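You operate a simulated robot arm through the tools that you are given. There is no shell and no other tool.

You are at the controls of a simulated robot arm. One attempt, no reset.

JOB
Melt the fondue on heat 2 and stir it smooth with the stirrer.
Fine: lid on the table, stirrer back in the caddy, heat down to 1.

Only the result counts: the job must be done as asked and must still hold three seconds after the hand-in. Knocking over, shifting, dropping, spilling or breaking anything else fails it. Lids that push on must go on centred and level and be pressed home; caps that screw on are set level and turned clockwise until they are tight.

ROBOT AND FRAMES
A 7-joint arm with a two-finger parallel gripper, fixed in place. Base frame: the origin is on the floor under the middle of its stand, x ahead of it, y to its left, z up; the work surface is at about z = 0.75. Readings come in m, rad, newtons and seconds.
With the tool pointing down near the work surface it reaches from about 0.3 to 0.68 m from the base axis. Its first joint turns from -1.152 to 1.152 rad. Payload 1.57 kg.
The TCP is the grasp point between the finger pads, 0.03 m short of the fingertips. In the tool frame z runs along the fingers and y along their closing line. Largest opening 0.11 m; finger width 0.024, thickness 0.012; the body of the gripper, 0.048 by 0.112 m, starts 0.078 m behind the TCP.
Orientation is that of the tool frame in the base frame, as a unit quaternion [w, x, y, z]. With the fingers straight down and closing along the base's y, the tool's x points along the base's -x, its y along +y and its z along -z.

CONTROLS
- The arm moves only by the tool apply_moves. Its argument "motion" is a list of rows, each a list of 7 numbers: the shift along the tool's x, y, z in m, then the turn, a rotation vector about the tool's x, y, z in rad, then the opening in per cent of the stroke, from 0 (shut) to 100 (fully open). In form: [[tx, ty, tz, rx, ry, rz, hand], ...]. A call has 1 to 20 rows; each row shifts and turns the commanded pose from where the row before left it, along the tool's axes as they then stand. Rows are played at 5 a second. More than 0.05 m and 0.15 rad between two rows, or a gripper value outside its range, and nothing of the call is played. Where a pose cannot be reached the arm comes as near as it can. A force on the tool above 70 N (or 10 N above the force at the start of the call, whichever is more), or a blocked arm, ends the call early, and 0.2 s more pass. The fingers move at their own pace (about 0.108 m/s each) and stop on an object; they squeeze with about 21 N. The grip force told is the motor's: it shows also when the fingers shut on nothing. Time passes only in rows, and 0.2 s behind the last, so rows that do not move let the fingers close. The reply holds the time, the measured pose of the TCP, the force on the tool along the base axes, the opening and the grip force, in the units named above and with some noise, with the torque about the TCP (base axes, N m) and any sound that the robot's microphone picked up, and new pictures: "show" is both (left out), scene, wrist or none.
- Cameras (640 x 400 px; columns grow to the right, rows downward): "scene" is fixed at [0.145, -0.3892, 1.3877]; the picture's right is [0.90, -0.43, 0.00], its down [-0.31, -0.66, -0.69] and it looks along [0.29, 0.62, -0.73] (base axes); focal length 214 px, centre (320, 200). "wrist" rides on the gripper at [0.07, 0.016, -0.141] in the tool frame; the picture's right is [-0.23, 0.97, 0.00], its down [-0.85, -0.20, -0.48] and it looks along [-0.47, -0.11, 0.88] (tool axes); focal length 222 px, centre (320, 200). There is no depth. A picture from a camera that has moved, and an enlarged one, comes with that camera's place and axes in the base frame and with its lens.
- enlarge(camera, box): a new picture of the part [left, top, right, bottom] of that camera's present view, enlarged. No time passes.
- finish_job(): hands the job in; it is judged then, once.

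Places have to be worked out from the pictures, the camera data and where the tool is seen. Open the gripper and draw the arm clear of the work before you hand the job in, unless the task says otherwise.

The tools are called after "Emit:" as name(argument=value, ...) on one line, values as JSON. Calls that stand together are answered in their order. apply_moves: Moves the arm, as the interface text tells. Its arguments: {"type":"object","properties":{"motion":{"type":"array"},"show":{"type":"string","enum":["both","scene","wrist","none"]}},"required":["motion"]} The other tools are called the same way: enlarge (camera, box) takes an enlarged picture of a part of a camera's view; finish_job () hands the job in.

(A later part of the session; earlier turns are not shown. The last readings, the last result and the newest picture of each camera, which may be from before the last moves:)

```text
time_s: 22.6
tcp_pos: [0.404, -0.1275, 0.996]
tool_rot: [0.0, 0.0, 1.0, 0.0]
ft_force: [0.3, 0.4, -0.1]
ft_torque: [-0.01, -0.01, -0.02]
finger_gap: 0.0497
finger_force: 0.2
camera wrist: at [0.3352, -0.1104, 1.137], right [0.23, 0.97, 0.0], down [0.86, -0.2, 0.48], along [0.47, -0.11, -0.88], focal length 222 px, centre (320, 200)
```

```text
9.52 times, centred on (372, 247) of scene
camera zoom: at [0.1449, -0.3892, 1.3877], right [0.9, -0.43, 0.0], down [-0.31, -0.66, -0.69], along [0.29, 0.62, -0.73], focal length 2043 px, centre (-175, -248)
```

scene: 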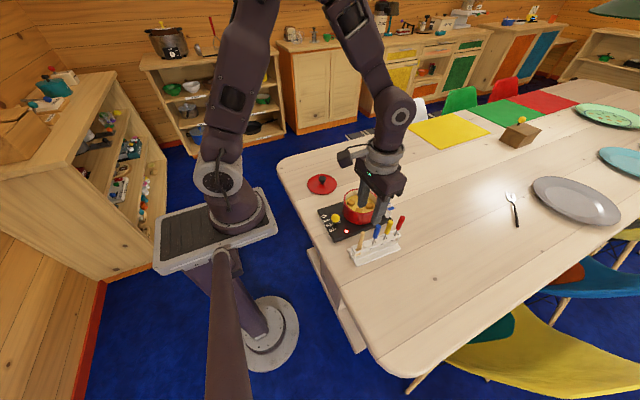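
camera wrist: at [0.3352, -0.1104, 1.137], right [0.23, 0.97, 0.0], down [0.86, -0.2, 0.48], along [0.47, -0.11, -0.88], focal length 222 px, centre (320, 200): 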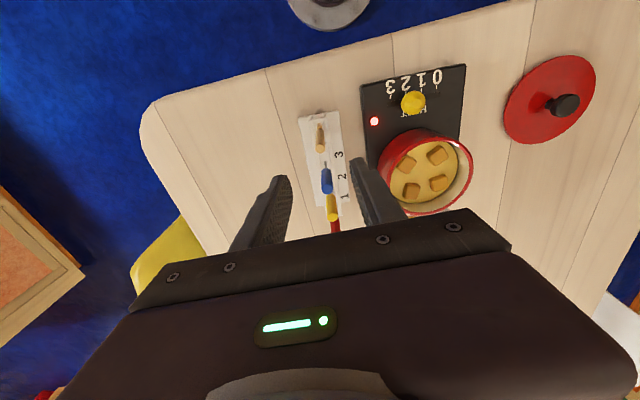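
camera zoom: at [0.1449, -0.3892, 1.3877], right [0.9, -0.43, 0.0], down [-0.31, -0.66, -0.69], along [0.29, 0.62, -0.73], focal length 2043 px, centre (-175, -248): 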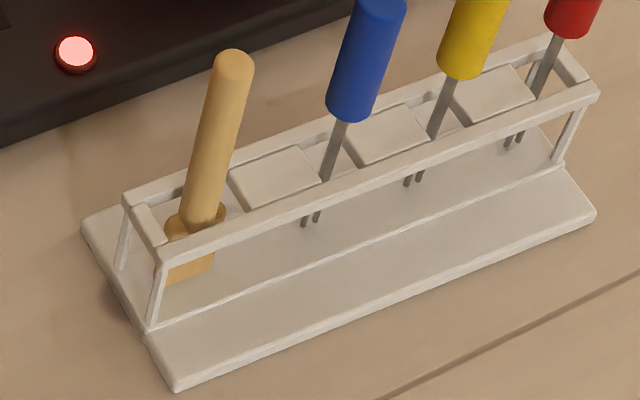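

The stirrer handle (≈0.012 m thick) stands vertical at about (0.4045, -0.127), top at z ≈ 0.881, rails of the caddy at ≈ 0.797, so there's ample finger room. I descend to TCP z ≈ 0.866 with the fingers straddling it in y.

Emit:
apply_moves(motion=[[0, 0, 0.03, 0, 0, 0, 45], [0, 0, 0.03, 0, 0, 0, 45], [0, 0, 0.03, 0, 0, 0, 45], [0, 0, 0.025, 0, 0, 0, 45], [0, 0, 0.013, 0, 0, 0, 45], [0, 0, 0, 0, 0, 0, 45]], show="both")

Emit:
enlarge(camera="wrist", box=[240, 90, 400, 210])

Emit:
enlarge(camera="scene", box=[332, 206, 412, 268])

```text
time_s: 24.0
tcp_pos: [0.4033, -0.1253, 0.8675]
tool_rot: [0.0, 0.0, 1.0, 0.0]
ft_force: [0.0, 0.3, 0.8]
ft_torque: [0.0, -0.03, -0.02]
finger_gap: 0.0495
finger_force: 0.1
camera wrist: at [0.3353, -0.1088, 1.0073], right [0.23, 0.97, 0.0], down [0.85, -0.2, 0.48], along [0.47, -0.11, -0.88], focal length 222 px, centre (320, 200)
```

scene: 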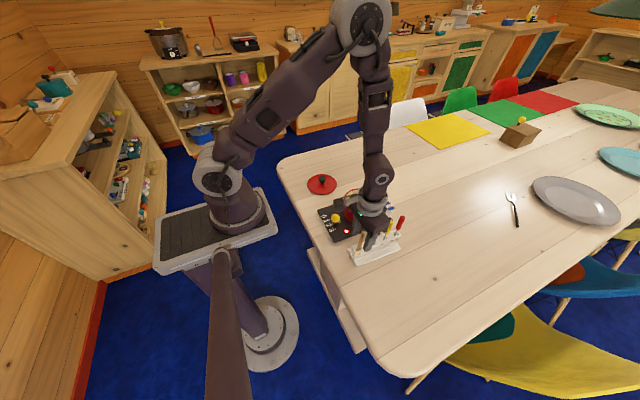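
wrist: 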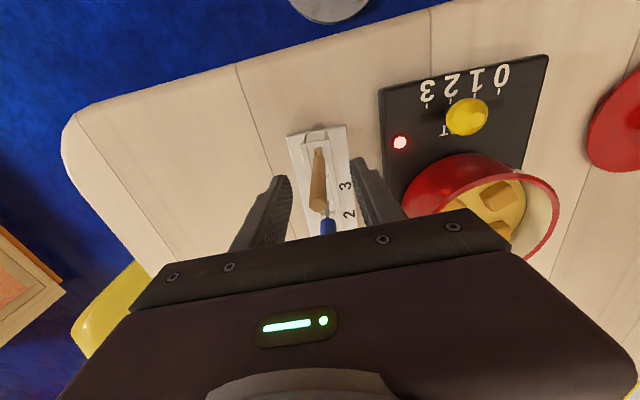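

```text
3.33 times, centred on (320, 150) of wrist
camera zoom: at [0.3353, -0.1088, 1.0073], right [0.23, 0.97, 0.0], down [0.85, -0.2, 0.48], along [0.47, -0.11, -0.88], focal length 740 px, centre (320, 367)
```

zoom: 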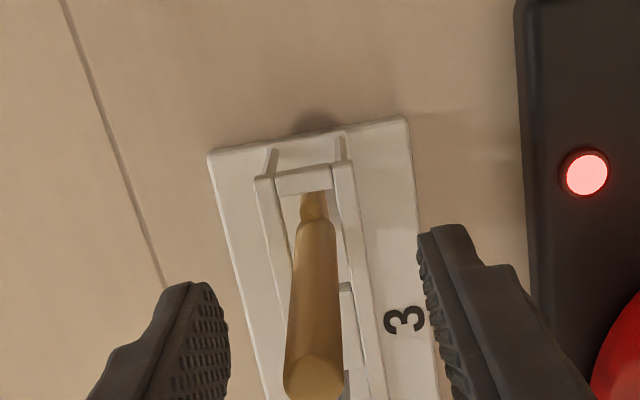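

```text
6.45 times, centred on (372, 237) of scene
camera zoom: at [0.145, -0.3892, 1.3877], right [0.9, -0.43, 0.0], down [-0.31, -0.66, -0.69], along [0.29, 0.62, -0.73], focal length 1384 px, centre (-16, -39)
```

zoom: 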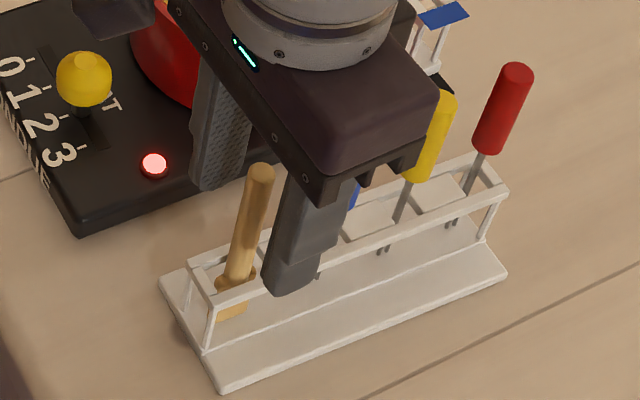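

The handle is centred between the pads within ~1 mm. I close the gripper on the stirrer.

Emit:
apply_moves(motion=[[0.001, 0, 0, 0, 0, 0, 30], [0, 0, 0, 0, 0, 0, 15], [0, 0, 0, 0, 0, 0, 0], [0, 0, 0, 0, 0, 0, 0], [0, 0, 0, 0, 0, 0, 0]], show="both")

Emit:
enlarge(camera="wrist", box=[240, 90, 400, 210])

Emit:
enlarge(camera="scene", box=[332, 206, 412, 268])

```text
time_s: 25.2
tcp_pos: [0.4016, -0.1255, 0.8656]
tool_rot: [0.001, 0.0, 1.0, 0.0]
ft_force: [-0.2, 0.2, -0.5]
ft_torque: [-0.01, 0.02, 0.01]
finger_gap: 0.0103
finger_force: 20.7
camera wrist: at [0.3342, -0.1093, 1.0074], right [0.23, 0.97, 0.0], down [0.85, -0.2, 0.48], along [0.47, -0.11, -0.88], focal length 222 px, centre (320, 200)
```

scene: 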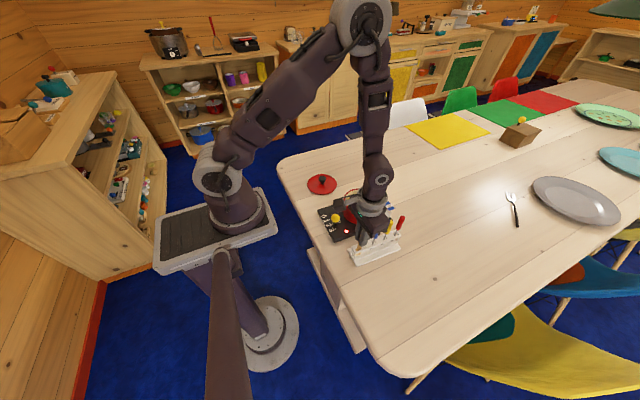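
wrist: 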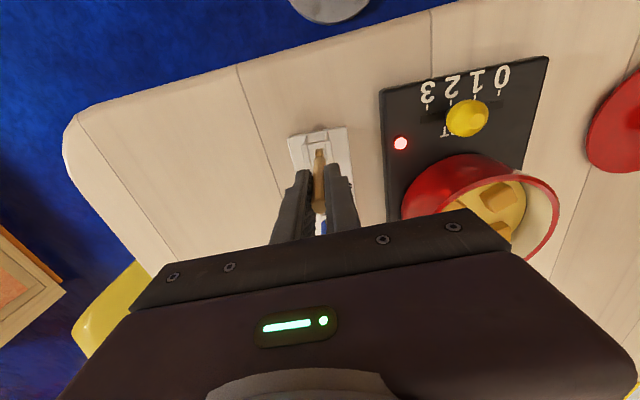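

```text
3.33 times, centred on (320, 150) of wrist
camera zoom: at [0.3342, -0.1093, 1.0074], right [0.23, 0.97, 0.0], down [0.85, -0.2, 0.48], along [0.47, -0.11, -0.88], focal length 740 px, centre (320, 367)
```

zoom: 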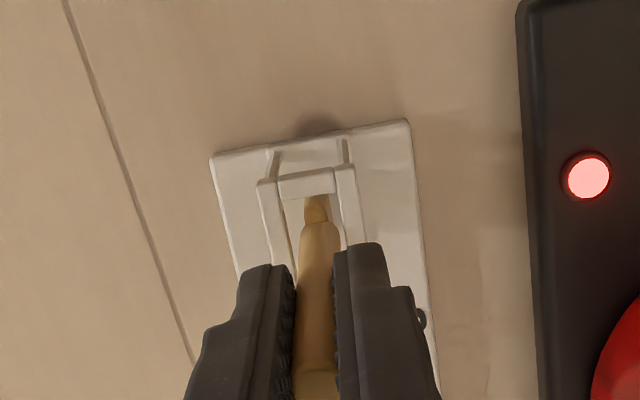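

```text
6.45 times, centred on (372, 237) of scene
camera zoom: at [0.145, -0.3892, 1.3877], right [0.9, -0.43, 0.0], down [-0.31, -0.66, -0.69], along [0.29, 0.62, -0.73], focal length 1384 px, centre (-16, -39)
```

zoom: 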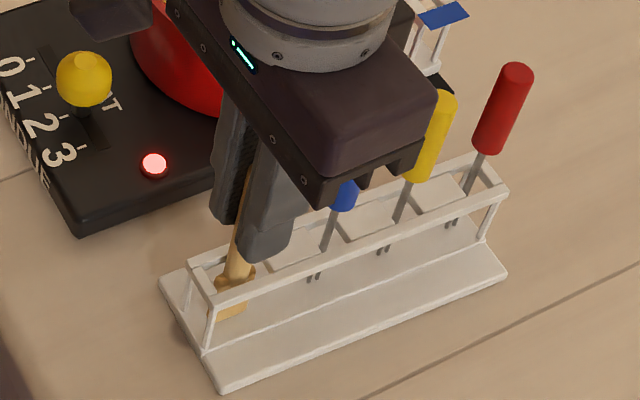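

The stirrer is gripped (gap 0.0103). I lift it straight up out of its slot by 0.12 m, slowly at first.

Emit:
apply_moves(motion=[[0, 0, -0.005, 0, 0, 0, 0], [0, 0, -0.01, 0, 0, 0, 0], [0, 0, -0.015, 0, 0, 0, 0], [0, 0, -0.02, 0, 0, 0, 0], [0, 0, -0.02, 0, 0, 0, 0], [0, 0, -0.025, 0, 0, 0, 0], [0, 0, -0.025, 0, 0, 0, 0], [0, 0, 0, 0, 0, 0, 0]], show="both")

Emit:
enlarge(camera="wrist", box=[240, 90, 400, 210])

Emit:
enlarge(camera="scene", box=[312, 196, 412, 268])

```text
time_s: 27.0
tcp_pos: [0.4024, -0.1279, 0.9877]
tool_rot: [0.0, 0.0, 1.0, 0.0]
ft_force: [0.0, -0.1, -0.4]
ft_torque: [-0.01, -0.02, 0.0]
finger_gap: 0.0104
finger_force: 21.6
camera wrist: at [0.3343, -0.1102, 1.1286], right [0.23, 0.97, 0.0], down [0.85, -0.2, 0.48], along [0.47, -0.11, -0.88], focal length 222 px, centre (320, 200)
```

scene: 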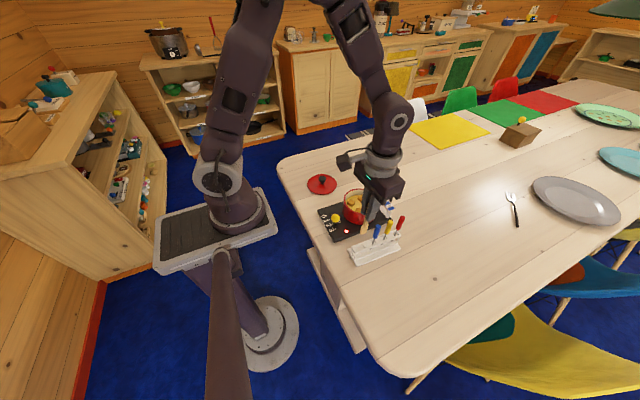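
wrist: 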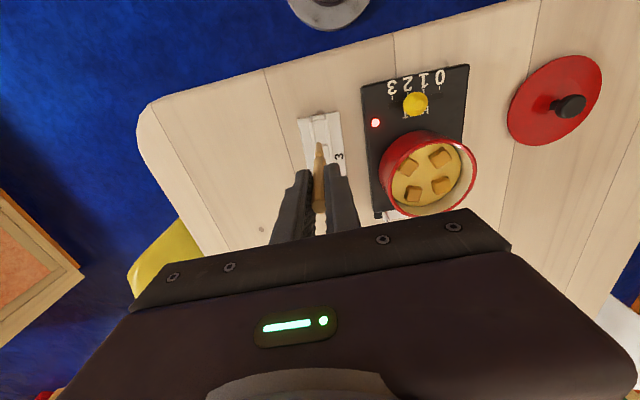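

```text
3.33 times, centred on (320, 150) of wrist
camera zoom: at [0.3343, -0.1102, 1.1286], right [0.23, 0.97, 0.0], down [0.85, -0.2, 0.48], along [0.47, -0.11, -0.88], focal length 740 px, centre (320, 367)
```

zoom: 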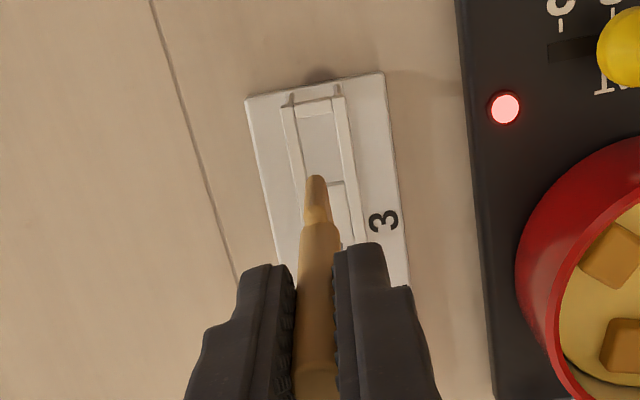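

```text
5.56 times, centred on (362, 232) of scene
camera zoom: at [0.1449, -0.3892, 1.3877], right [0.9, -0.43, 0.0], down [-0.31, -0.66, -0.69], along [0.29, 0.62, -0.73], focal length 1192 px, centre (87, 22)
```

zoom: 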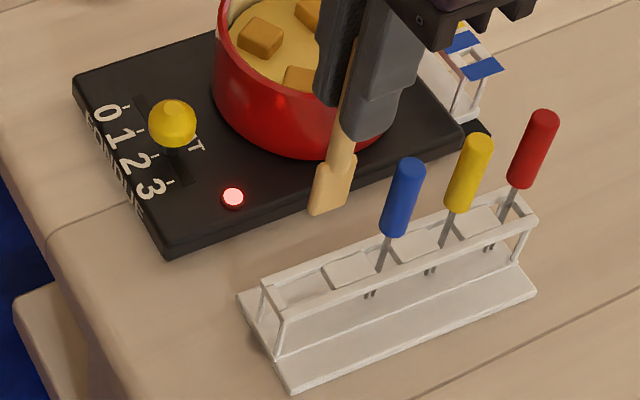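

The stirrer is out cleanly: a flat paddle ~0.023 m wide along x, tip ≈ 0.111 m below the TCP. Pot centre is ≈ (0.498, 0.016), rim z ≈ 0.833, cheese level ≈ 0.806. I move above the pot centre at this height.

Emit:
apply_moves(motion=[[-0.01, 0.03, 0, 0, 0, 0, 0], [-0.025, 0.038, 0, 0, 0, 0, 0], [-0.025, 0.038, 0, 0, 0, 0, 0], [-0.025, 0.0286, 0, 0, 0, 0, 0], [-0.0096, 0.008, 0, 0, 0, 0, 0], [0, 0, 0, 0, 0, 0, 0], [0, 0, 0, 0, 0, 0, 0]], show="both")

Emit:
enlarge(camera="wrist", box=[240, 60, 400, 180])

Emit:
enlarge(camera="scene", box=[322, 176, 402, 238])

```text
time_s: 28.6
tcp_pos: [0.4983, 0.0155, 0.9871]
tool_rot: [0.0, 0.0, 1.0, 0.0]
ft_force: [0.6, 0.0, 0.5]
ft_torque: [0.0, 0.0, -0.01]
finger_gap: 0.0102
finger_force: 21.2
camera wrist: at [0.4298, 0.0321, 1.1286], right [0.23, 0.97, 0.0], down [0.86, -0.2, 0.48], along [0.47, -0.11, -0.88], focal length 222 px, centre (320, 200)
```

scene: 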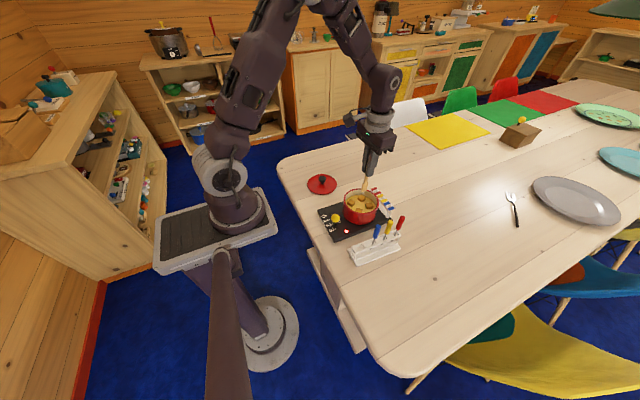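
wrist: 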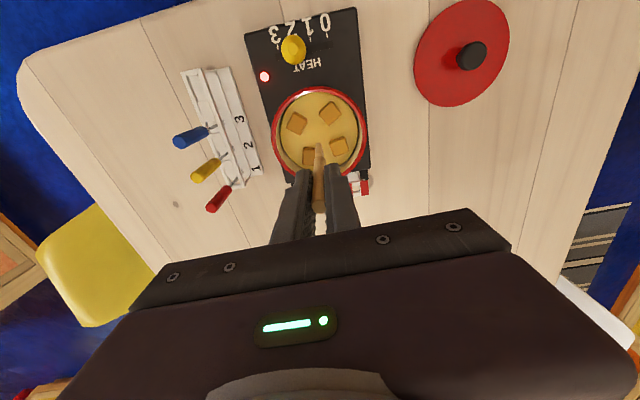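

```text
3.33 times, centred on (320, 120) of wrist
camera zoom: at [0.4298, 0.0321, 1.1286], right [0.23, 0.97, 0.0], down [0.86, -0.2, 0.48], along [0.47, -0.11, -0.88], focal length 740 px, centre (320, 467)
```

zoom: 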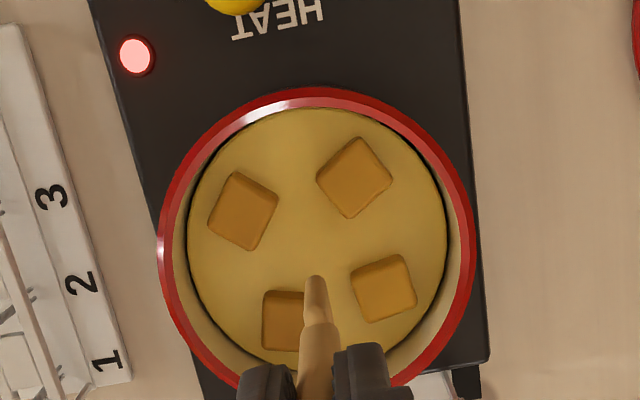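

```text
6.45 times, centred on (362, 207) of scene
camera zoom: at [0.145, -0.3891, 1.3877], right [0.9, -0.43, 0.0], down [-0.31, -0.66, -0.69], along [0.29, 0.62, -0.73], focal length 1384 px, centre (49, 155)
```

zoom: 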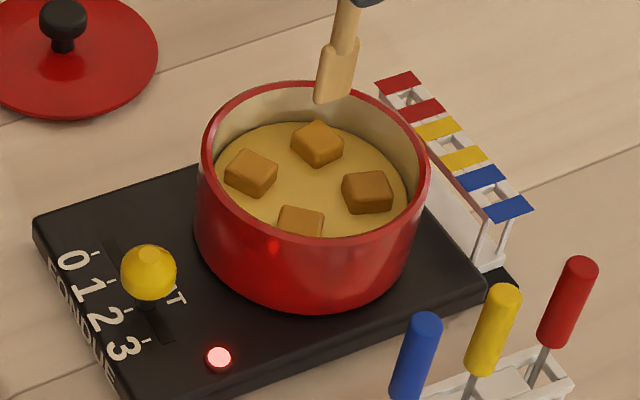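

The stirrer is right over the middle of the pot, between the four cubes. I lower it into the cheese, tip to about z 0.79 with a force check.

Emit:
apply_moves(motion=[[0, 0, 0.025, 0, 0, 0, 0], [0, 0, 0.025, 0, 0, 0, 0], [0, 0, 0.02, 0, 0, 0, 0], [0, 0, 0.01, 0, 0, 0, 0], [0, 0, 0.004, 0, 0, 0, 0], [0, 0, 0, 0, 0, 0, 0]], show="both")

Emit:
enlarge(camera="wrist", box=[240, 90, 400, 210])

Emit:
enlarge(camera="scene", box=[322, 176, 402, 238])

```text
time_s: 30.0
tcp_pos: [0.4973, 0.0156, 0.9016]
tool_rot: [0.0, 0.0, 1.0, 0.0]
ft_force: [-0.2, 0.4, 0.4]
ft_torque: [0.04, 0.0, 0.02]
finger_gap: 0.0102
finger_force: 20.7
camera wrist: at [0.4288, 0.0328, 1.0437], right [0.23, 0.97, 0.0], down [0.85, -0.2, 0.48], along [0.47, -0.11, -0.88], focal length 222 px, centre (320, 200)
```

scene: 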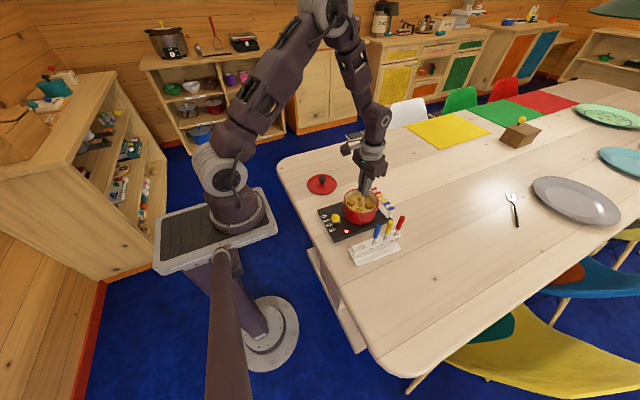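
wrist: 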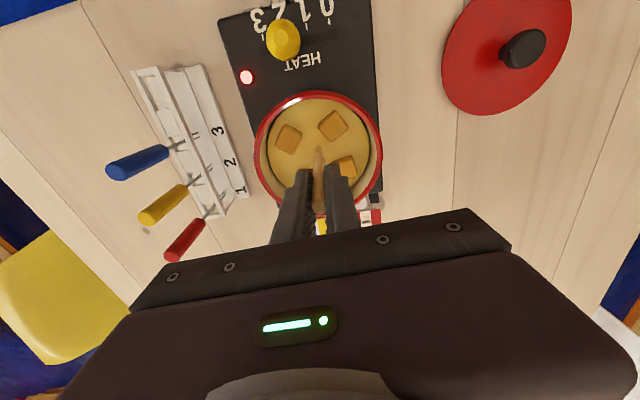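

```text
3.33 times, centred on (320, 150) of wrist
camera zoom: at [0.4288, 0.0328, 1.0437], right [0.23, 0.97, 0.0], down [0.85, -0.2, 0.48], along [0.47, -0.11, -0.88], focal length 740 px, centre (320, 367)
```

zoom: 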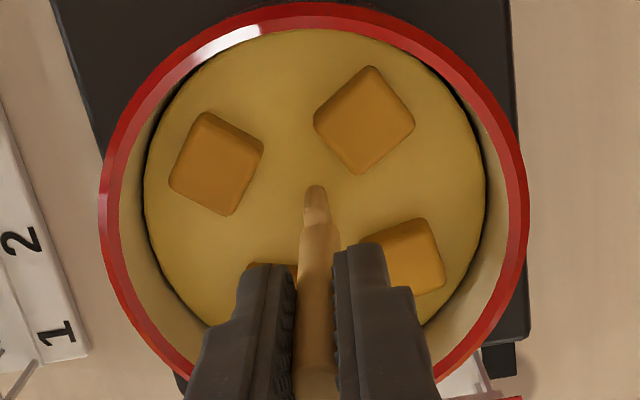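

```text
6.45 times, centred on (362, 207) of scene
camera zoom: at [0.145, -0.3892, 1.3877], right [0.9, -0.43, 0.0], down [-0.31, -0.66, -0.69], along [0.29, 0.62, -0.73], focal length 1384 px, centre (49, 155)
```

zoom: 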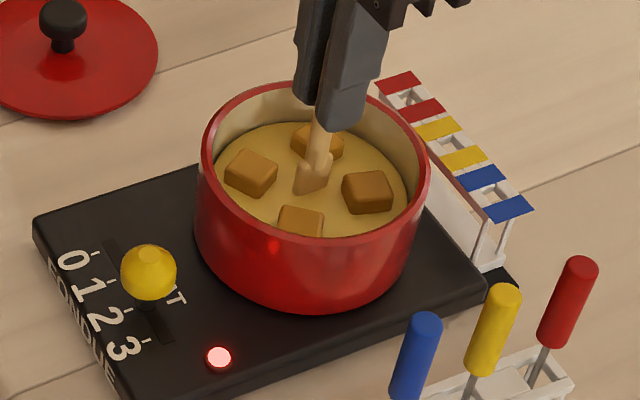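

The paddle is in the cheese, no bottom contact (≈0 N). I lower 4 mm more and make a first small, gentle circle (r ≈ 0.012) to see how the cheese responds.

Emit:
apply_moves(motion=[[0, 0, 0.004, 0, 0, 0, 0], [0, 0.006, 0, 0, 0, 0, 0], [0, 0.006, 0, 0, 0, 0, 0], [0.006, -0.0016, 0, 0, 0, 0, 0], [0.0044, -0.0044, 0, 0, 0, 0, 0], [0.0016, -0.006, 0, 0, 0, 0, 0], [-0.0016, -0.006, 0, 0, 0, 0, 0], [-0.0044, -0.0044, 0, 0, 0, 0, 0], [-0.006, -0.0016, 0, 0, 0, 0, 0], [-0.006, 0.0016, 0, 0, 0, 0, 0], [-0.0044, 0.0044, 0, 0, 0, 0, 0], [-0.0016, 0.006, 0, 0, 0, 0, 0], [0.0016, 0.006, 0, 0, 0, 0, 0], [0.0044, 0.0044, 0, 0, 0, 0, 0], [0.006, 0.0016, 0, 0, 0, 0, 0]], show="both")

Emit:
enlarge(camera="wrist", box=[240, 90, 400, 210])

Emit:
enlarge(camera="scene", box=[322, 176, 402, 238])

```text
time_s: 33.2
tcp_pos: [0.4977, 0.0278, 0.8987]
tool_rot: [0.0, 0.0, 1.0, 0.0]
ft_force: [-0.1, 0.3, -0.2]
ft_torque: [-0.04, 0.01, 0.02]
finger_gap: 0.01
finger_force: 21.1
camera wrist: at [0.4289, 0.0449, 1.041], right [0.23, 0.97, 0.0], down [0.85, -0.2, 0.48], along [0.47, -0.11, -0.88], focal length 222 px, centre (320, 200)
```

scene: 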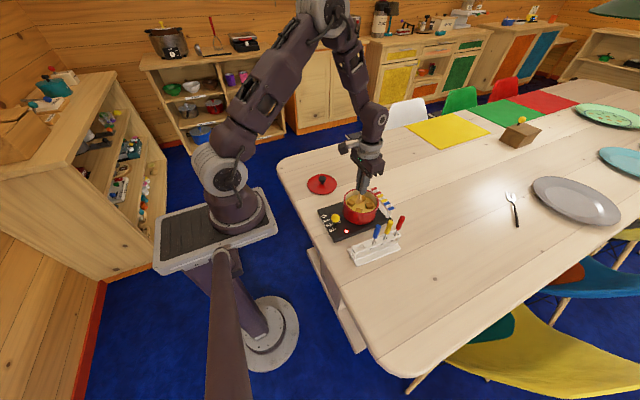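
wrist: 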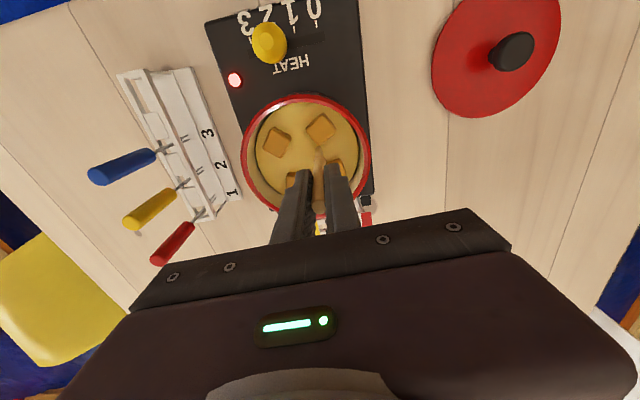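

```text
3.33 times, centred on (320, 150) of wrist
camera zoom: at [0.4289, 0.0449, 1.041], right [0.23, 0.97, 0.0], down [0.85, -0.2, 0.48], along [0.47, -0.11, -0.88], focal length 740 px, centre (320, 367)
```

zoom: 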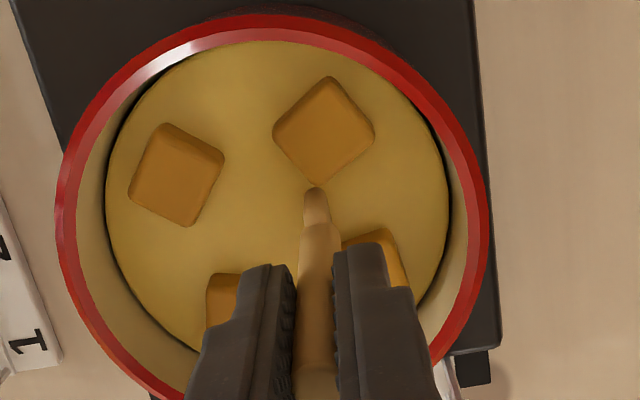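

```text
6.45 times, centred on (362, 207) of scene
camera zoom: at [0.145, -0.3892, 1.3877], right [0.9, -0.43, 0.0], down [-0.31, -0.66, -0.69], along [0.29, 0.62, -0.73], focal length 1384 px, centre (49, 155)
```

zoom: 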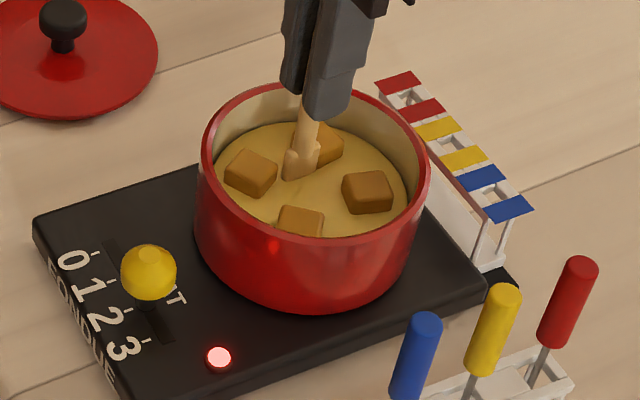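

Forces are near zero, and the pot and cubes haven't been displaced; the cubes aren't melted yet. I continue stirring with a wider circle (r ≈ 0.02), watching the force.

Emit:
apply_moves(motion=[[0, 0.008, 0, 0, 0, 0, 0], [0.01, -0.0027, 0, 0, 0, 0, 0], [0.0073, -0.0073, 0, 0, 0, 0, 0], [0.0027, -0.01, 0, 0, 0, 0, 0], [-0.0027, -0.01, 0, 0, 0, 0, 0], [-0.0073, -0.0073, 0, 0, 0, 0, 0], [-0.01, -0.0027, 0, 0, 0, 0, 0], [-0.01, 0.0027, 0, 0, 0, 0, 0], [-0.0073, 0.0073, 0, 0, 0, 0, 0], [-0.0027, 0.01, 0, 0, 0, 0, 0], [0.0027, 0.01, 0, 0, 0, 0, 0], [0.0073, 0.0073, 0, 0, 0, 0, 0], [0.01, 0.0027, 0, 0, 0, 0, 0]], show="both")

Emit:
enlarge(camera="wrist", box=[240, 90, 400, 210])

Emit:
enlarge(camera="scene", box=[322, 176, 402, 238])

```text
time_s: 36.0
tcp_pos: [0.4977, 0.0352, 0.8992]
tool_rot: [0.0, 0.0, 1.0, 0.0]
ft_force: [0.8, 0.6, 0.3]
ft_torque: [-0.02, -0.01, -0.01]
finger_gap: 0.0102
finger_force: 21.1
camera wrist: at [0.4291, 0.0521, 1.0408], right [0.23, 0.97, 0.0], down [0.85, -0.2, 0.48], along [0.47, -0.11, -0.88], focal length 222 px, centre (320, 200)
```

scene: 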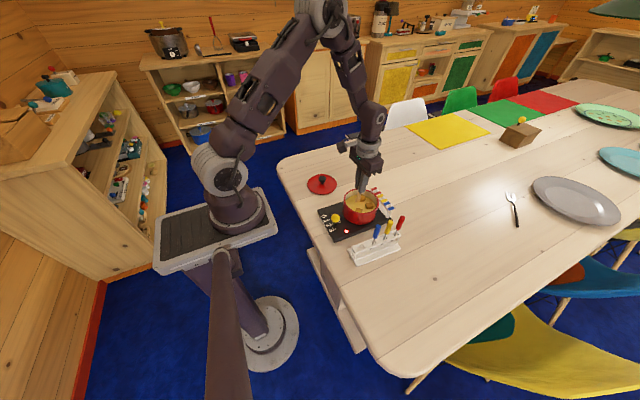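
wrist: 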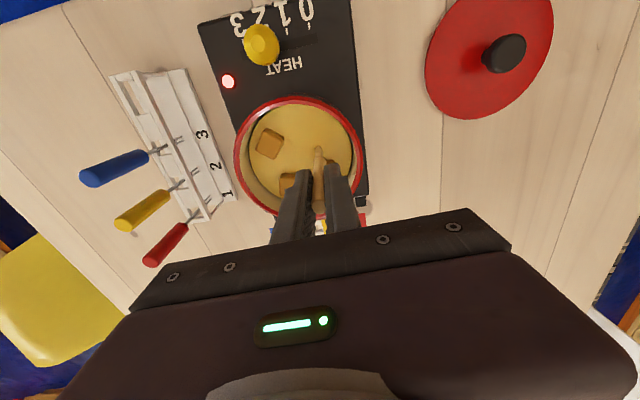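

```text
3.33 times, centred on (320, 150) of wrist
camera zoom: at [0.4291, 0.0521, 1.0408], right [0.23, 0.97, 0.0], down [0.85, -0.2, 0.48], along [0.47, -0.11, -0.88], focal length 740 px, centre (320, 367)
```

zoom: 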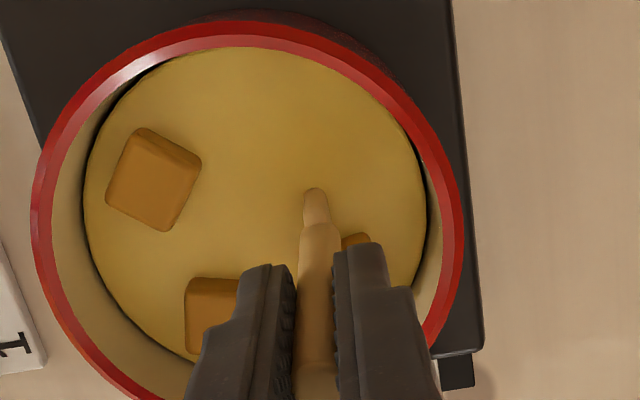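

```text
6.45 times, centred on (362, 207) of scene
camera zoom: at [0.145, -0.3892, 1.3877], right [0.9, -0.43, 0.0], down [-0.31, -0.66, -0.69], along [0.29, 0.62, -0.73], focal length 1384 px, centre (49, 155)
```

zoom: 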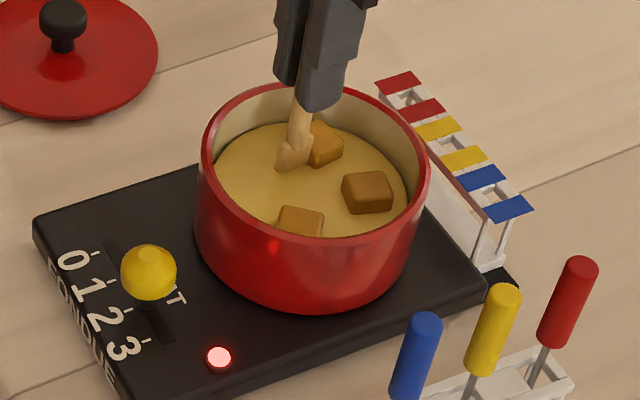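

One lump has already dissolved while stirring. I keep going with r ≈ 0.025, still with clearance to the pot wall.

Emit:
apply_moves(motion=[[0, 0.005, 0, 0, 0, 0, 0], [0.0125, -0.0034, 0, 0, 0, 0, 0], [0.0092, -0.0092, 0, 0, 0, 0, 0], [0.0034, -0.0125, 0, 0, 0, 0, 0], [-0.0034, -0.0125, 0, 0, 0, 0, 0], [-0.0092, -0.0092, 0, 0, 0, 0, 0], [-0.0125, -0.0034, 0, 0, 0, 0, 0], [-0.0125, 0.0034, 0, 0, 0, 0, 0], [-0.0092, 0.0092, 0, 0, 0, 0, 0], [-0.0034, 0.0125, 0, 0, 0, 0, 0], [0.0034, 0.0125, 0, 0, 0, 0, 0], [0.0092, 0.0092, 0, 0, 0, 0, 0], [0.0125, 0.0034, 0, 0, 0, 0, 0]], show="both")

Emit:
enlarge(camera="wrist", box=[240, 90, 400, 210])

Emit:
enlarge(camera="scene", box=[322, 176, 402, 238])

```text
time_s: 38.8
tcp_pos: [0.4981, 0.0408, 0.8997]
tool_rot: [0.0, 0.001, 1.0, 0.0]
ft_force: [-0.7, -0.1, 0.4]
ft_torque: [-0.03, 0.0, -0.01]
finger_gap: 0.0105
finger_force: 21.3
camera wrist: at [0.4298, 0.0571, 1.0417], right [0.23, 0.97, 0.0], down [0.85, -0.2, 0.48], along [0.47, -0.11, -0.88], focal length 222 px, centre (320, 200)
```

scene: 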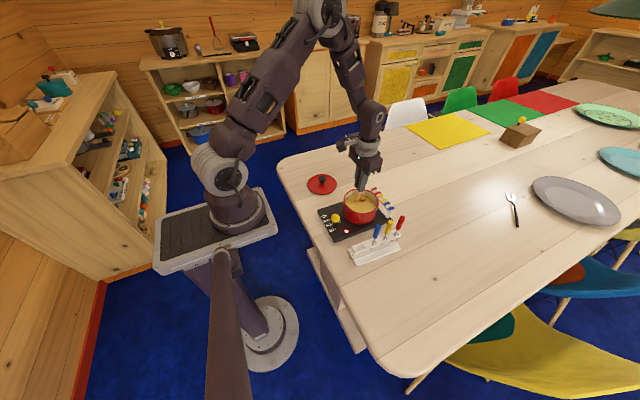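
wrist: 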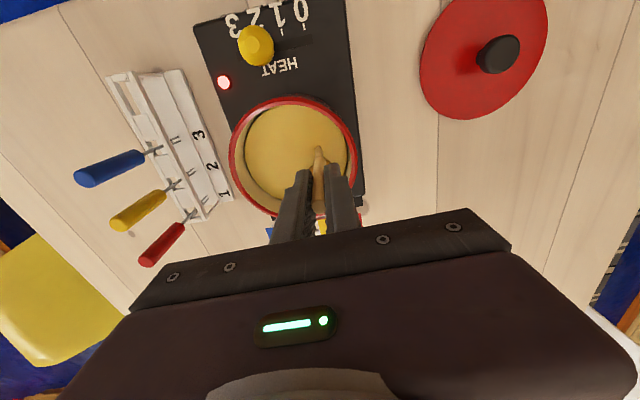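

```text
3.33 times, centred on (320, 150) of wrist
camera zoom: at [0.4298, 0.0571, 1.0417], right [0.23, 0.97, 0.0], down [0.85, -0.2, 0.48], along [0.47, -0.11, -0.88], focal length 740 px, centre (320, 367)
```

zoom: 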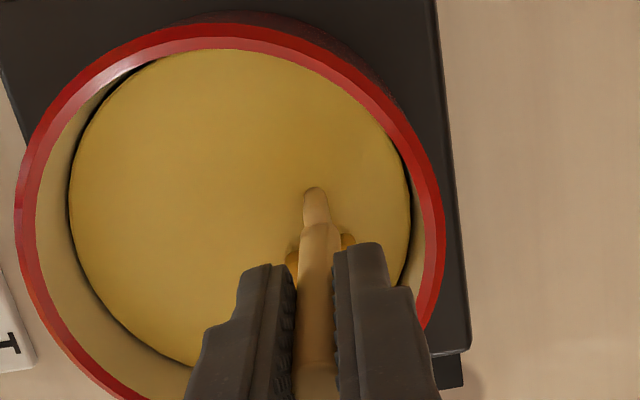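

```text
6.45 times, centred on (362, 207) of scene
camera zoom: at [0.145, -0.3892, 1.3877], right [0.9, -0.43, 0.0], down [-0.31, -0.66, -0.69], along [0.29, 0.62, -0.73], focal length 1384 px, centre (49, 155)
```

zoom: 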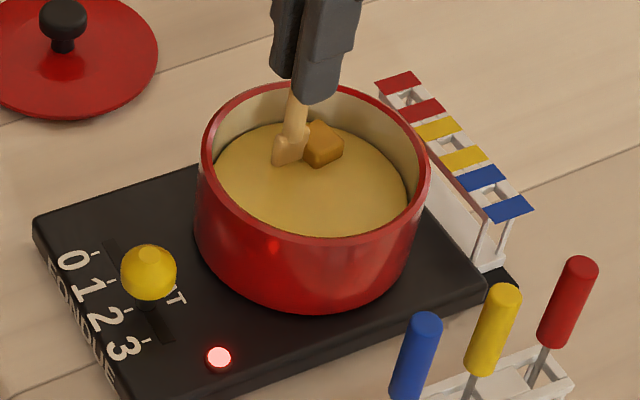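

Only one lump is left, at about (0.527, 0.040), i.e. 0.037 m from the pot centre. I widen the circle to r ≈ 0.032 (paddle still ~1 cm off the wall) to sweep it.

Emit:
apply_moves(motion=[[0, 0.007, 0, 0, 0, 0, 0], [0.0109, -0.0019, 0, 0, 0, 0, 0], [0.0096, -0.0056, 0, 0, 0, 0, 0], [0.0071, -0.0085, 0, 0, 0, 0, 0], [0.0038, -0.0104, 0, 0, 0, 0, 0], [0, -0.0111, 0, 0, 0, 0, 0], [-0.0038, -0.0104, 0, 0, 0, 0, 0], [-0.0071, -0.0085, 0, 0, 0, 0, 0], [-0.0096, -0.0056, 0, 0, 0, 0, 0], [-0.0109, -0.0019, 0, 0, 0, 0, 0], [-0.0109, 0.0019, 0, 0, 0, 0, 0], [-0.0096, 0.0056, 0, 0, 0, 0, 0], [-0.0071, 0.0085, 0, 0, 0, 0, 0], [-0.0038, 0.0104, 0, 0, 0, 0, 0], [0, 0.0111, 0, 0, 0, 0, 0], [0.0038, 0.0104, 0, 0, 0, 0, 0], [0.0071, 0.0085, 0, 0, 0, 0, 0], [0.0096, 0.0056, 0, 0, 0, 0, 0], [0.0109, 0.0019, 0, 0, 0, 0, 0]], show="both")

Emit:
enlarge(camera="wrist", box=[240, 90, 400, 210])

Emit:
enlarge(camera="scene", box=[322, 176, 402, 238])

```text
time_s: 42.8
tcp_pos: [0.4978, 0.048, 0.899]
tool_rot: [-0.001, 0.0, 1.0, 0.0]
ft_force: [-0.1, 0.3, -0.6]
ft_torque: [-0.01, 0.03, 0.0]
finger_gap: 0.0102
finger_force: 21.2
camera wrist: at [0.429, 0.0651, 1.0405], right [0.23, 0.97, 0.0], down [0.85, -0.2, 0.48], along [0.47, -0.11, -0.88], focal length 222 px, centre (320, 200)
```

scene: 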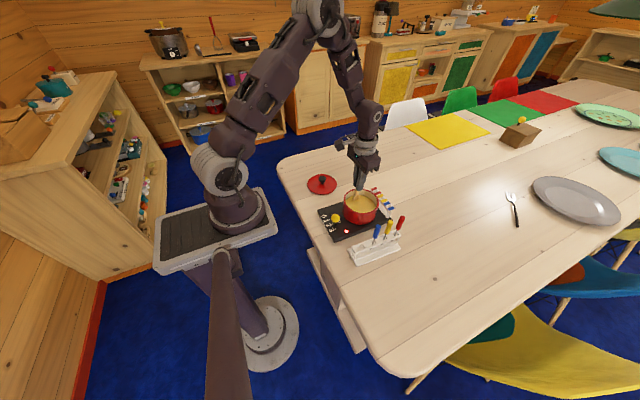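
wrist: 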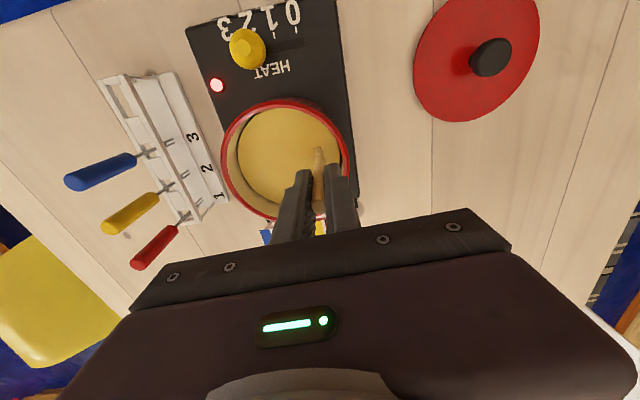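

```text
3.33 times, centred on (320, 150) of wrist
camera zoom: at [0.429, 0.0651, 1.0405], right [0.23, 0.97, 0.0], down [0.85, -0.2, 0.48], along [0.47, -0.11, -0.88], focal length 740 px, centre (320, 367)
```

zoom: 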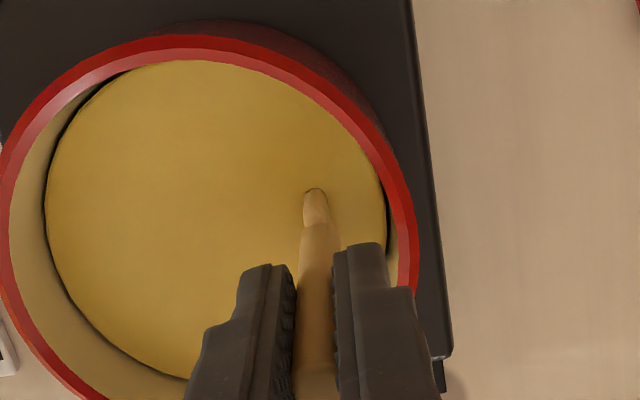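

```text
6.45 times, centred on (362, 207) of scene
camera zoom: at [0.145, -0.3891, 1.3877], right [0.9, -0.43, 0.0], down [-0.31, -0.66, -0.69], along [0.29, 0.62, -0.73], focal length 1384 px, centre (49, 155)
```

zoom: 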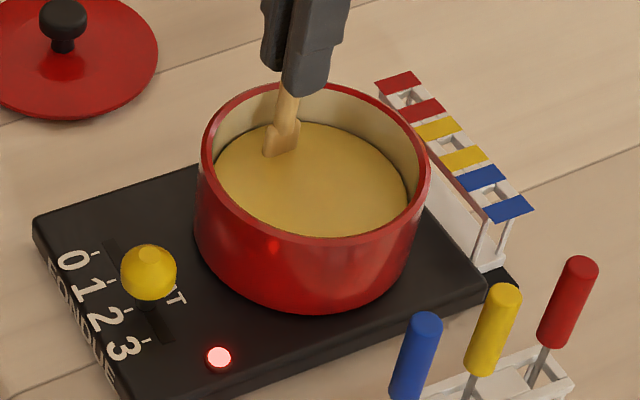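

All lumps are gone and the surface is smooth. I do one more full turn for good measure and then bring the stirrer to the middle of the pot.

Emit:
apply_moves(motion=[[0, -0.007, 0, 0, 0, 0, 0], [0.0125, -0.0034, 0, 0, 0, 0, 0], [0.0092, -0.0092, 0, 0, 0, 0, 0], [0.0034, -0.0125, 0, 0, 0, 0, 0], [-0.0034, -0.0125, 0, 0, 0, 0, 0], [-0.0092, -0.0092, 0, 0, 0, 0, 0], [-0.0125, -0.0034, 0, 0, 0, 0, 0], [-0.0125, 0.0034, 0, 0, 0, 0, 0], [-0.0092, 0.0092, 0, 0, 0, 0, 0], [-0.0034, 0.0125, 0, 0, 0, 0, 0], [0.0034, 0.0125, 0, 0, 0, 0, 0], [0.0092, 0.0092, 0, 0, 0, 0, 0], [0.0125, 0.0034, 0, 0, 0, 0, 0], [0, -0.0125, 0, 0, 0, 0, 0], [0, -0.0125, 0, 0, 0, 0, 0], [0, 0, 0, 0, 0, 0, 0]], show="both")

Emit:
enlarge(camera="scene", box=[322, 176, 402, 238])

```text
time_s: 46.2
tcp_pos: [0.4971, 0.017, 0.8985]
tool_rot: [0.0, 0.0, 1.0, 0.0]
ft_force: [-0.5, -0.2, 0.3]
ft_torque: [0.03, -0.01, 0.01]
finger_gap: 0.0103
finger_force: 21.1
camera wrist: at [0.4292, 0.0331, 1.0403], right [0.23, 0.97, 0.0], down [0.86, -0.2, 0.48], along [0.47, -0.11, -0.88], focal length 222 px, centre (320, 200)
```

scene: 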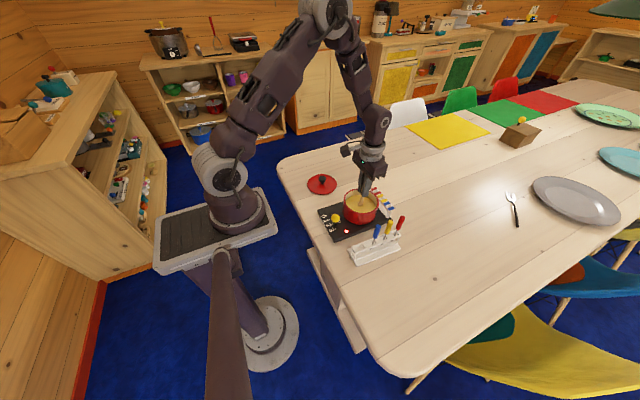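
wrist: 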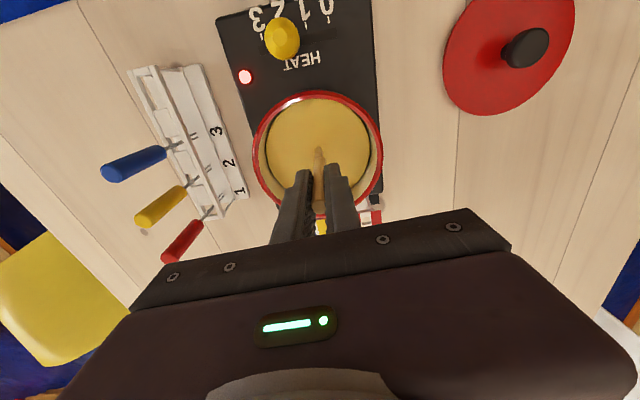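

```text
6.45 times, centred on (362, 207) of scene
camera zoom: at [0.145, -0.3892, 1.3877], right [0.9, -0.43, 0.0], down [-0.31, -0.66, -0.69], along [0.29, 0.62, -0.73], focal length 1384 px, centre (49, 155)
```

zoom: 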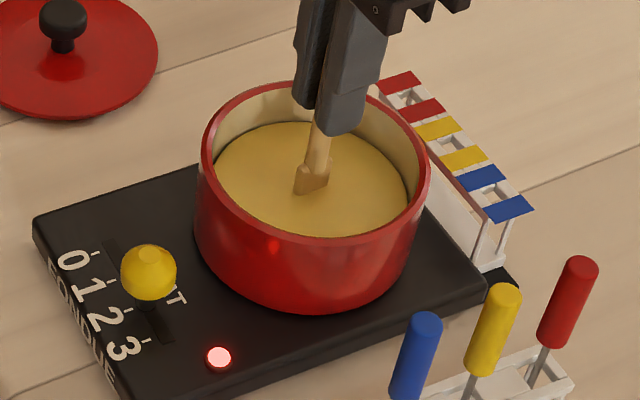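

The fondue is smooth. I lift the stirrer straight up out of the pot to the earlier carry height and let it drip over the pot briefly.

Emit:
apply_moves(motion=[[0, 0, -0.01, 0, 0, 0, 0], [0, 0, -0.015, 0, 0, 0, 0], [0, 0, -0.02, 0, 0, 0, 0], [0, 0, -0.02, 0, 0, 0, 0], [0, 0, -0.015, 0, 0, 0, 0], [0, 0, -0.008, 0, 0, 0, 0], [0, 0, 0, 0, 0, 0, 0], [0, 0, 0, 0, 0, 0, 0], [0, 0, 0, 0, 0, 0, 0]], show="both")

Emit:
enlarge(camera="wrist", box=[240, 60, 400, 180])

Emit:
enlarge(camera="scene", box=[322, 176, 402, 238])

```text
time_s: 48.2
tcp_pos: [0.4977, 0.0142, 0.9881]
tool_rot: [0.0, 0.0, 1.0, 0.0]
ft_force: [0.5, 0.2, 0.4]
ft_torque: [0.02, -0.01, 0.0]
finger_gap: 0.01
finger_force: 21.1
camera wrist: at [0.43, 0.032, 1.1295], right [0.23, 0.97, 0.0], down [0.86, -0.2, 0.48], along [0.47, -0.11, -0.88], focal length 222 px, centre (320, 200)
```

scene: 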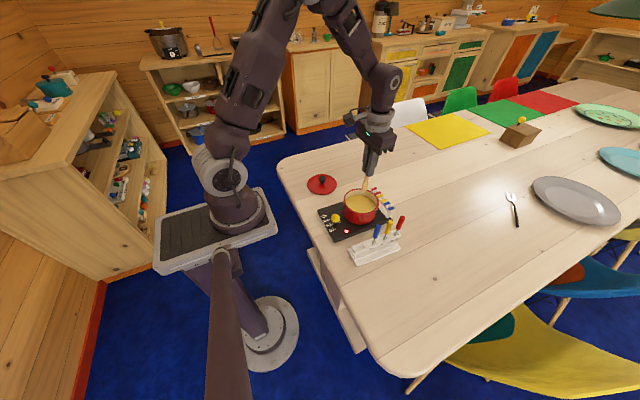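
wrist: 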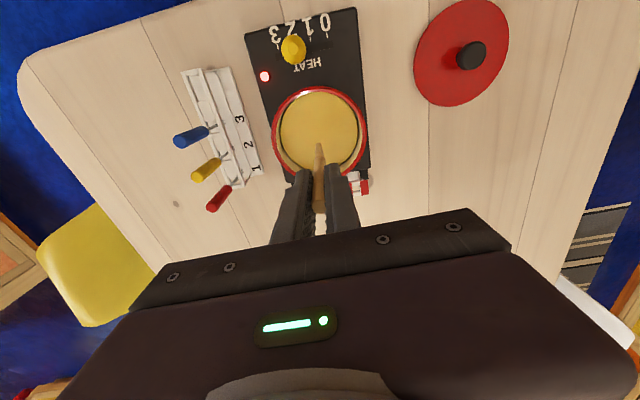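

```text
3.33 times, centred on (320, 120) of wrist
camera zoom: at [0.43, 0.032, 1.1295], right [0.23, 0.97, 0.0], down [0.86, -0.2, 0.48], along [0.47, -0.11, -0.88], focal length 740 px, centre (320, 467)
```

zoom: 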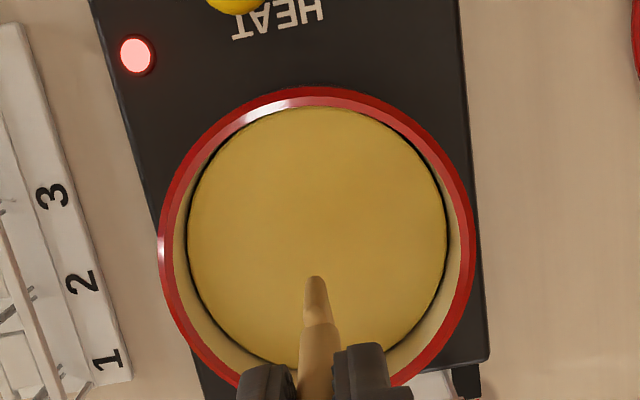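

```text
6.45 times, centred on (362, 207) of scene
camera zoom: at [0.145, -0.3892, 1.3877], right [0.9, -0.43, 0.0], down [-0.31, -0.66, -0.69], along [0.29, 0.62, -0.73], focal length 1384 px, centre (49, 155)
```

zoom: 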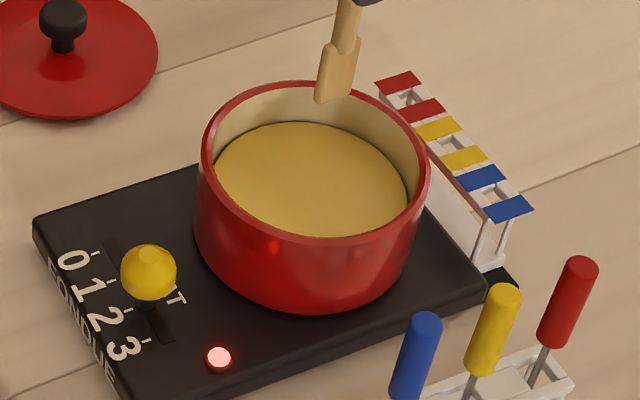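

The stirrer sits unchanged in the grip and nothing has moved. I retrace the same path back over its caddy slot at carry height.

Emit:
apply_moves(motion=[[0.0096, -0.008, 0, 0, 0, 0, 0], [0.025, -0.0286, 0, 0, 0, 0, 0], [0.025, -0.038, 0, 0, 0, 0, 0], [0.025, -0.038, 0, 0, 0, 0, 0], [0.01, -0.03, 0, 0, 0, 0, 0], [0, 0, 0, 0, 0, 0, 0], [0, 0, 0, 0, 0, 0, 0]], show="both")

Emit:
enlarge(camera="wrist", box=[240, 90, 400, 210])

Emit:
enlarge(camera="scene", box=[312, 196, 412, 268])

```text
time_s: 49.8
tcp_pos: [0.4055, -0.1274, 0.9858]
tool_rot: [0.0, 0.0, 1.0, 0.0]
ft_force: [-0.4, -0.4, -0.1]
ft_torque: [-0.01, -0.01, -0.01]
finger_gap: 0.0099
finger_force: 21.5
camera wrist: at [0.3362, -0.1101, 1.1283], right [0.23, 0.97, 0.0], down [0.86, -0.2, 0.48], along [0.47, -0.11, -0.88], focal length 222 px, centre (320, 200)
```

scene: 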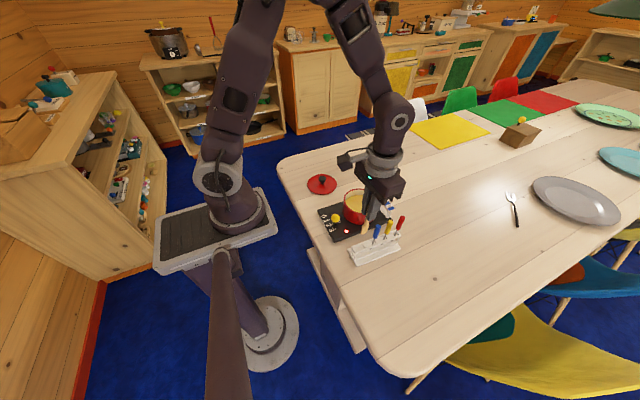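
wrist: 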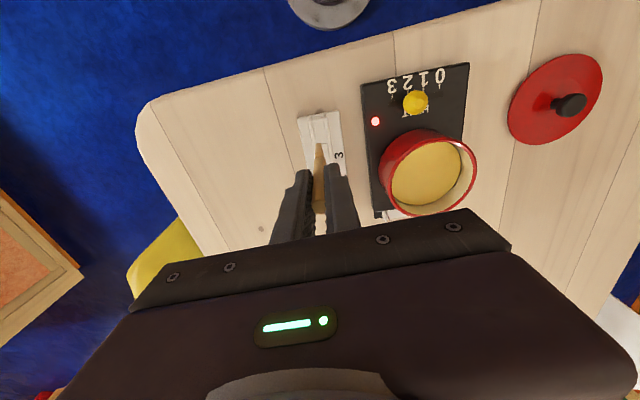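

```text
3.33 times, centred on (320, 150) of wrist
camera zoom: at [0.3362, -0.1101, 1.1283], right [0.23, 0.97, 0.0], down [0.86, -0.2, 0.48], along [0.47, -0.11, -0.88], focal length 740 px, centre (320, 367)
```

zoom: 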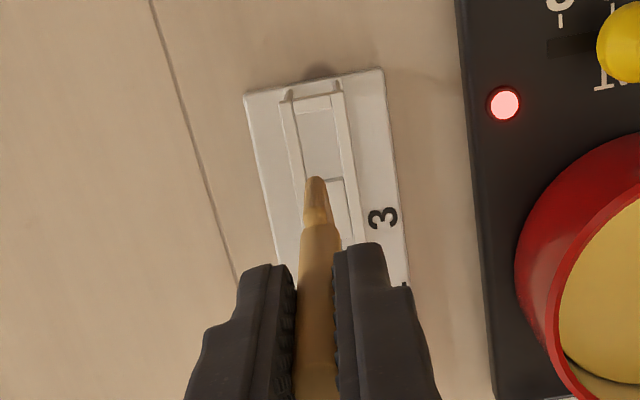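

```text
5.56 times, centred on (362, 232) of scene
camera zoom: at [0.1449, -0.3892, 1.3877], right [0.9, -0.43, 0.0], down [-0.31, -0.66, -0.69], along [0.29, 0.62, -0.73], focal length 1192 px, centre (87, 22)
```

zoom: 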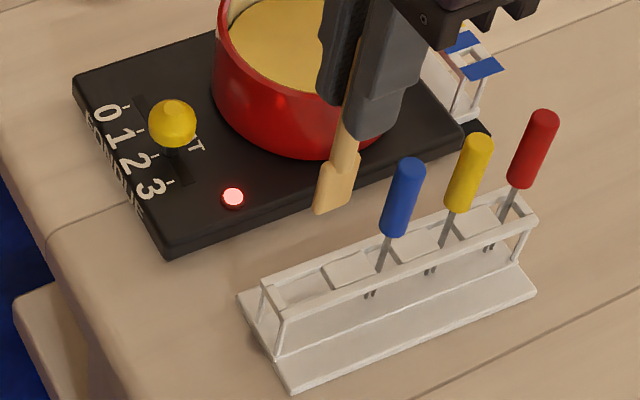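

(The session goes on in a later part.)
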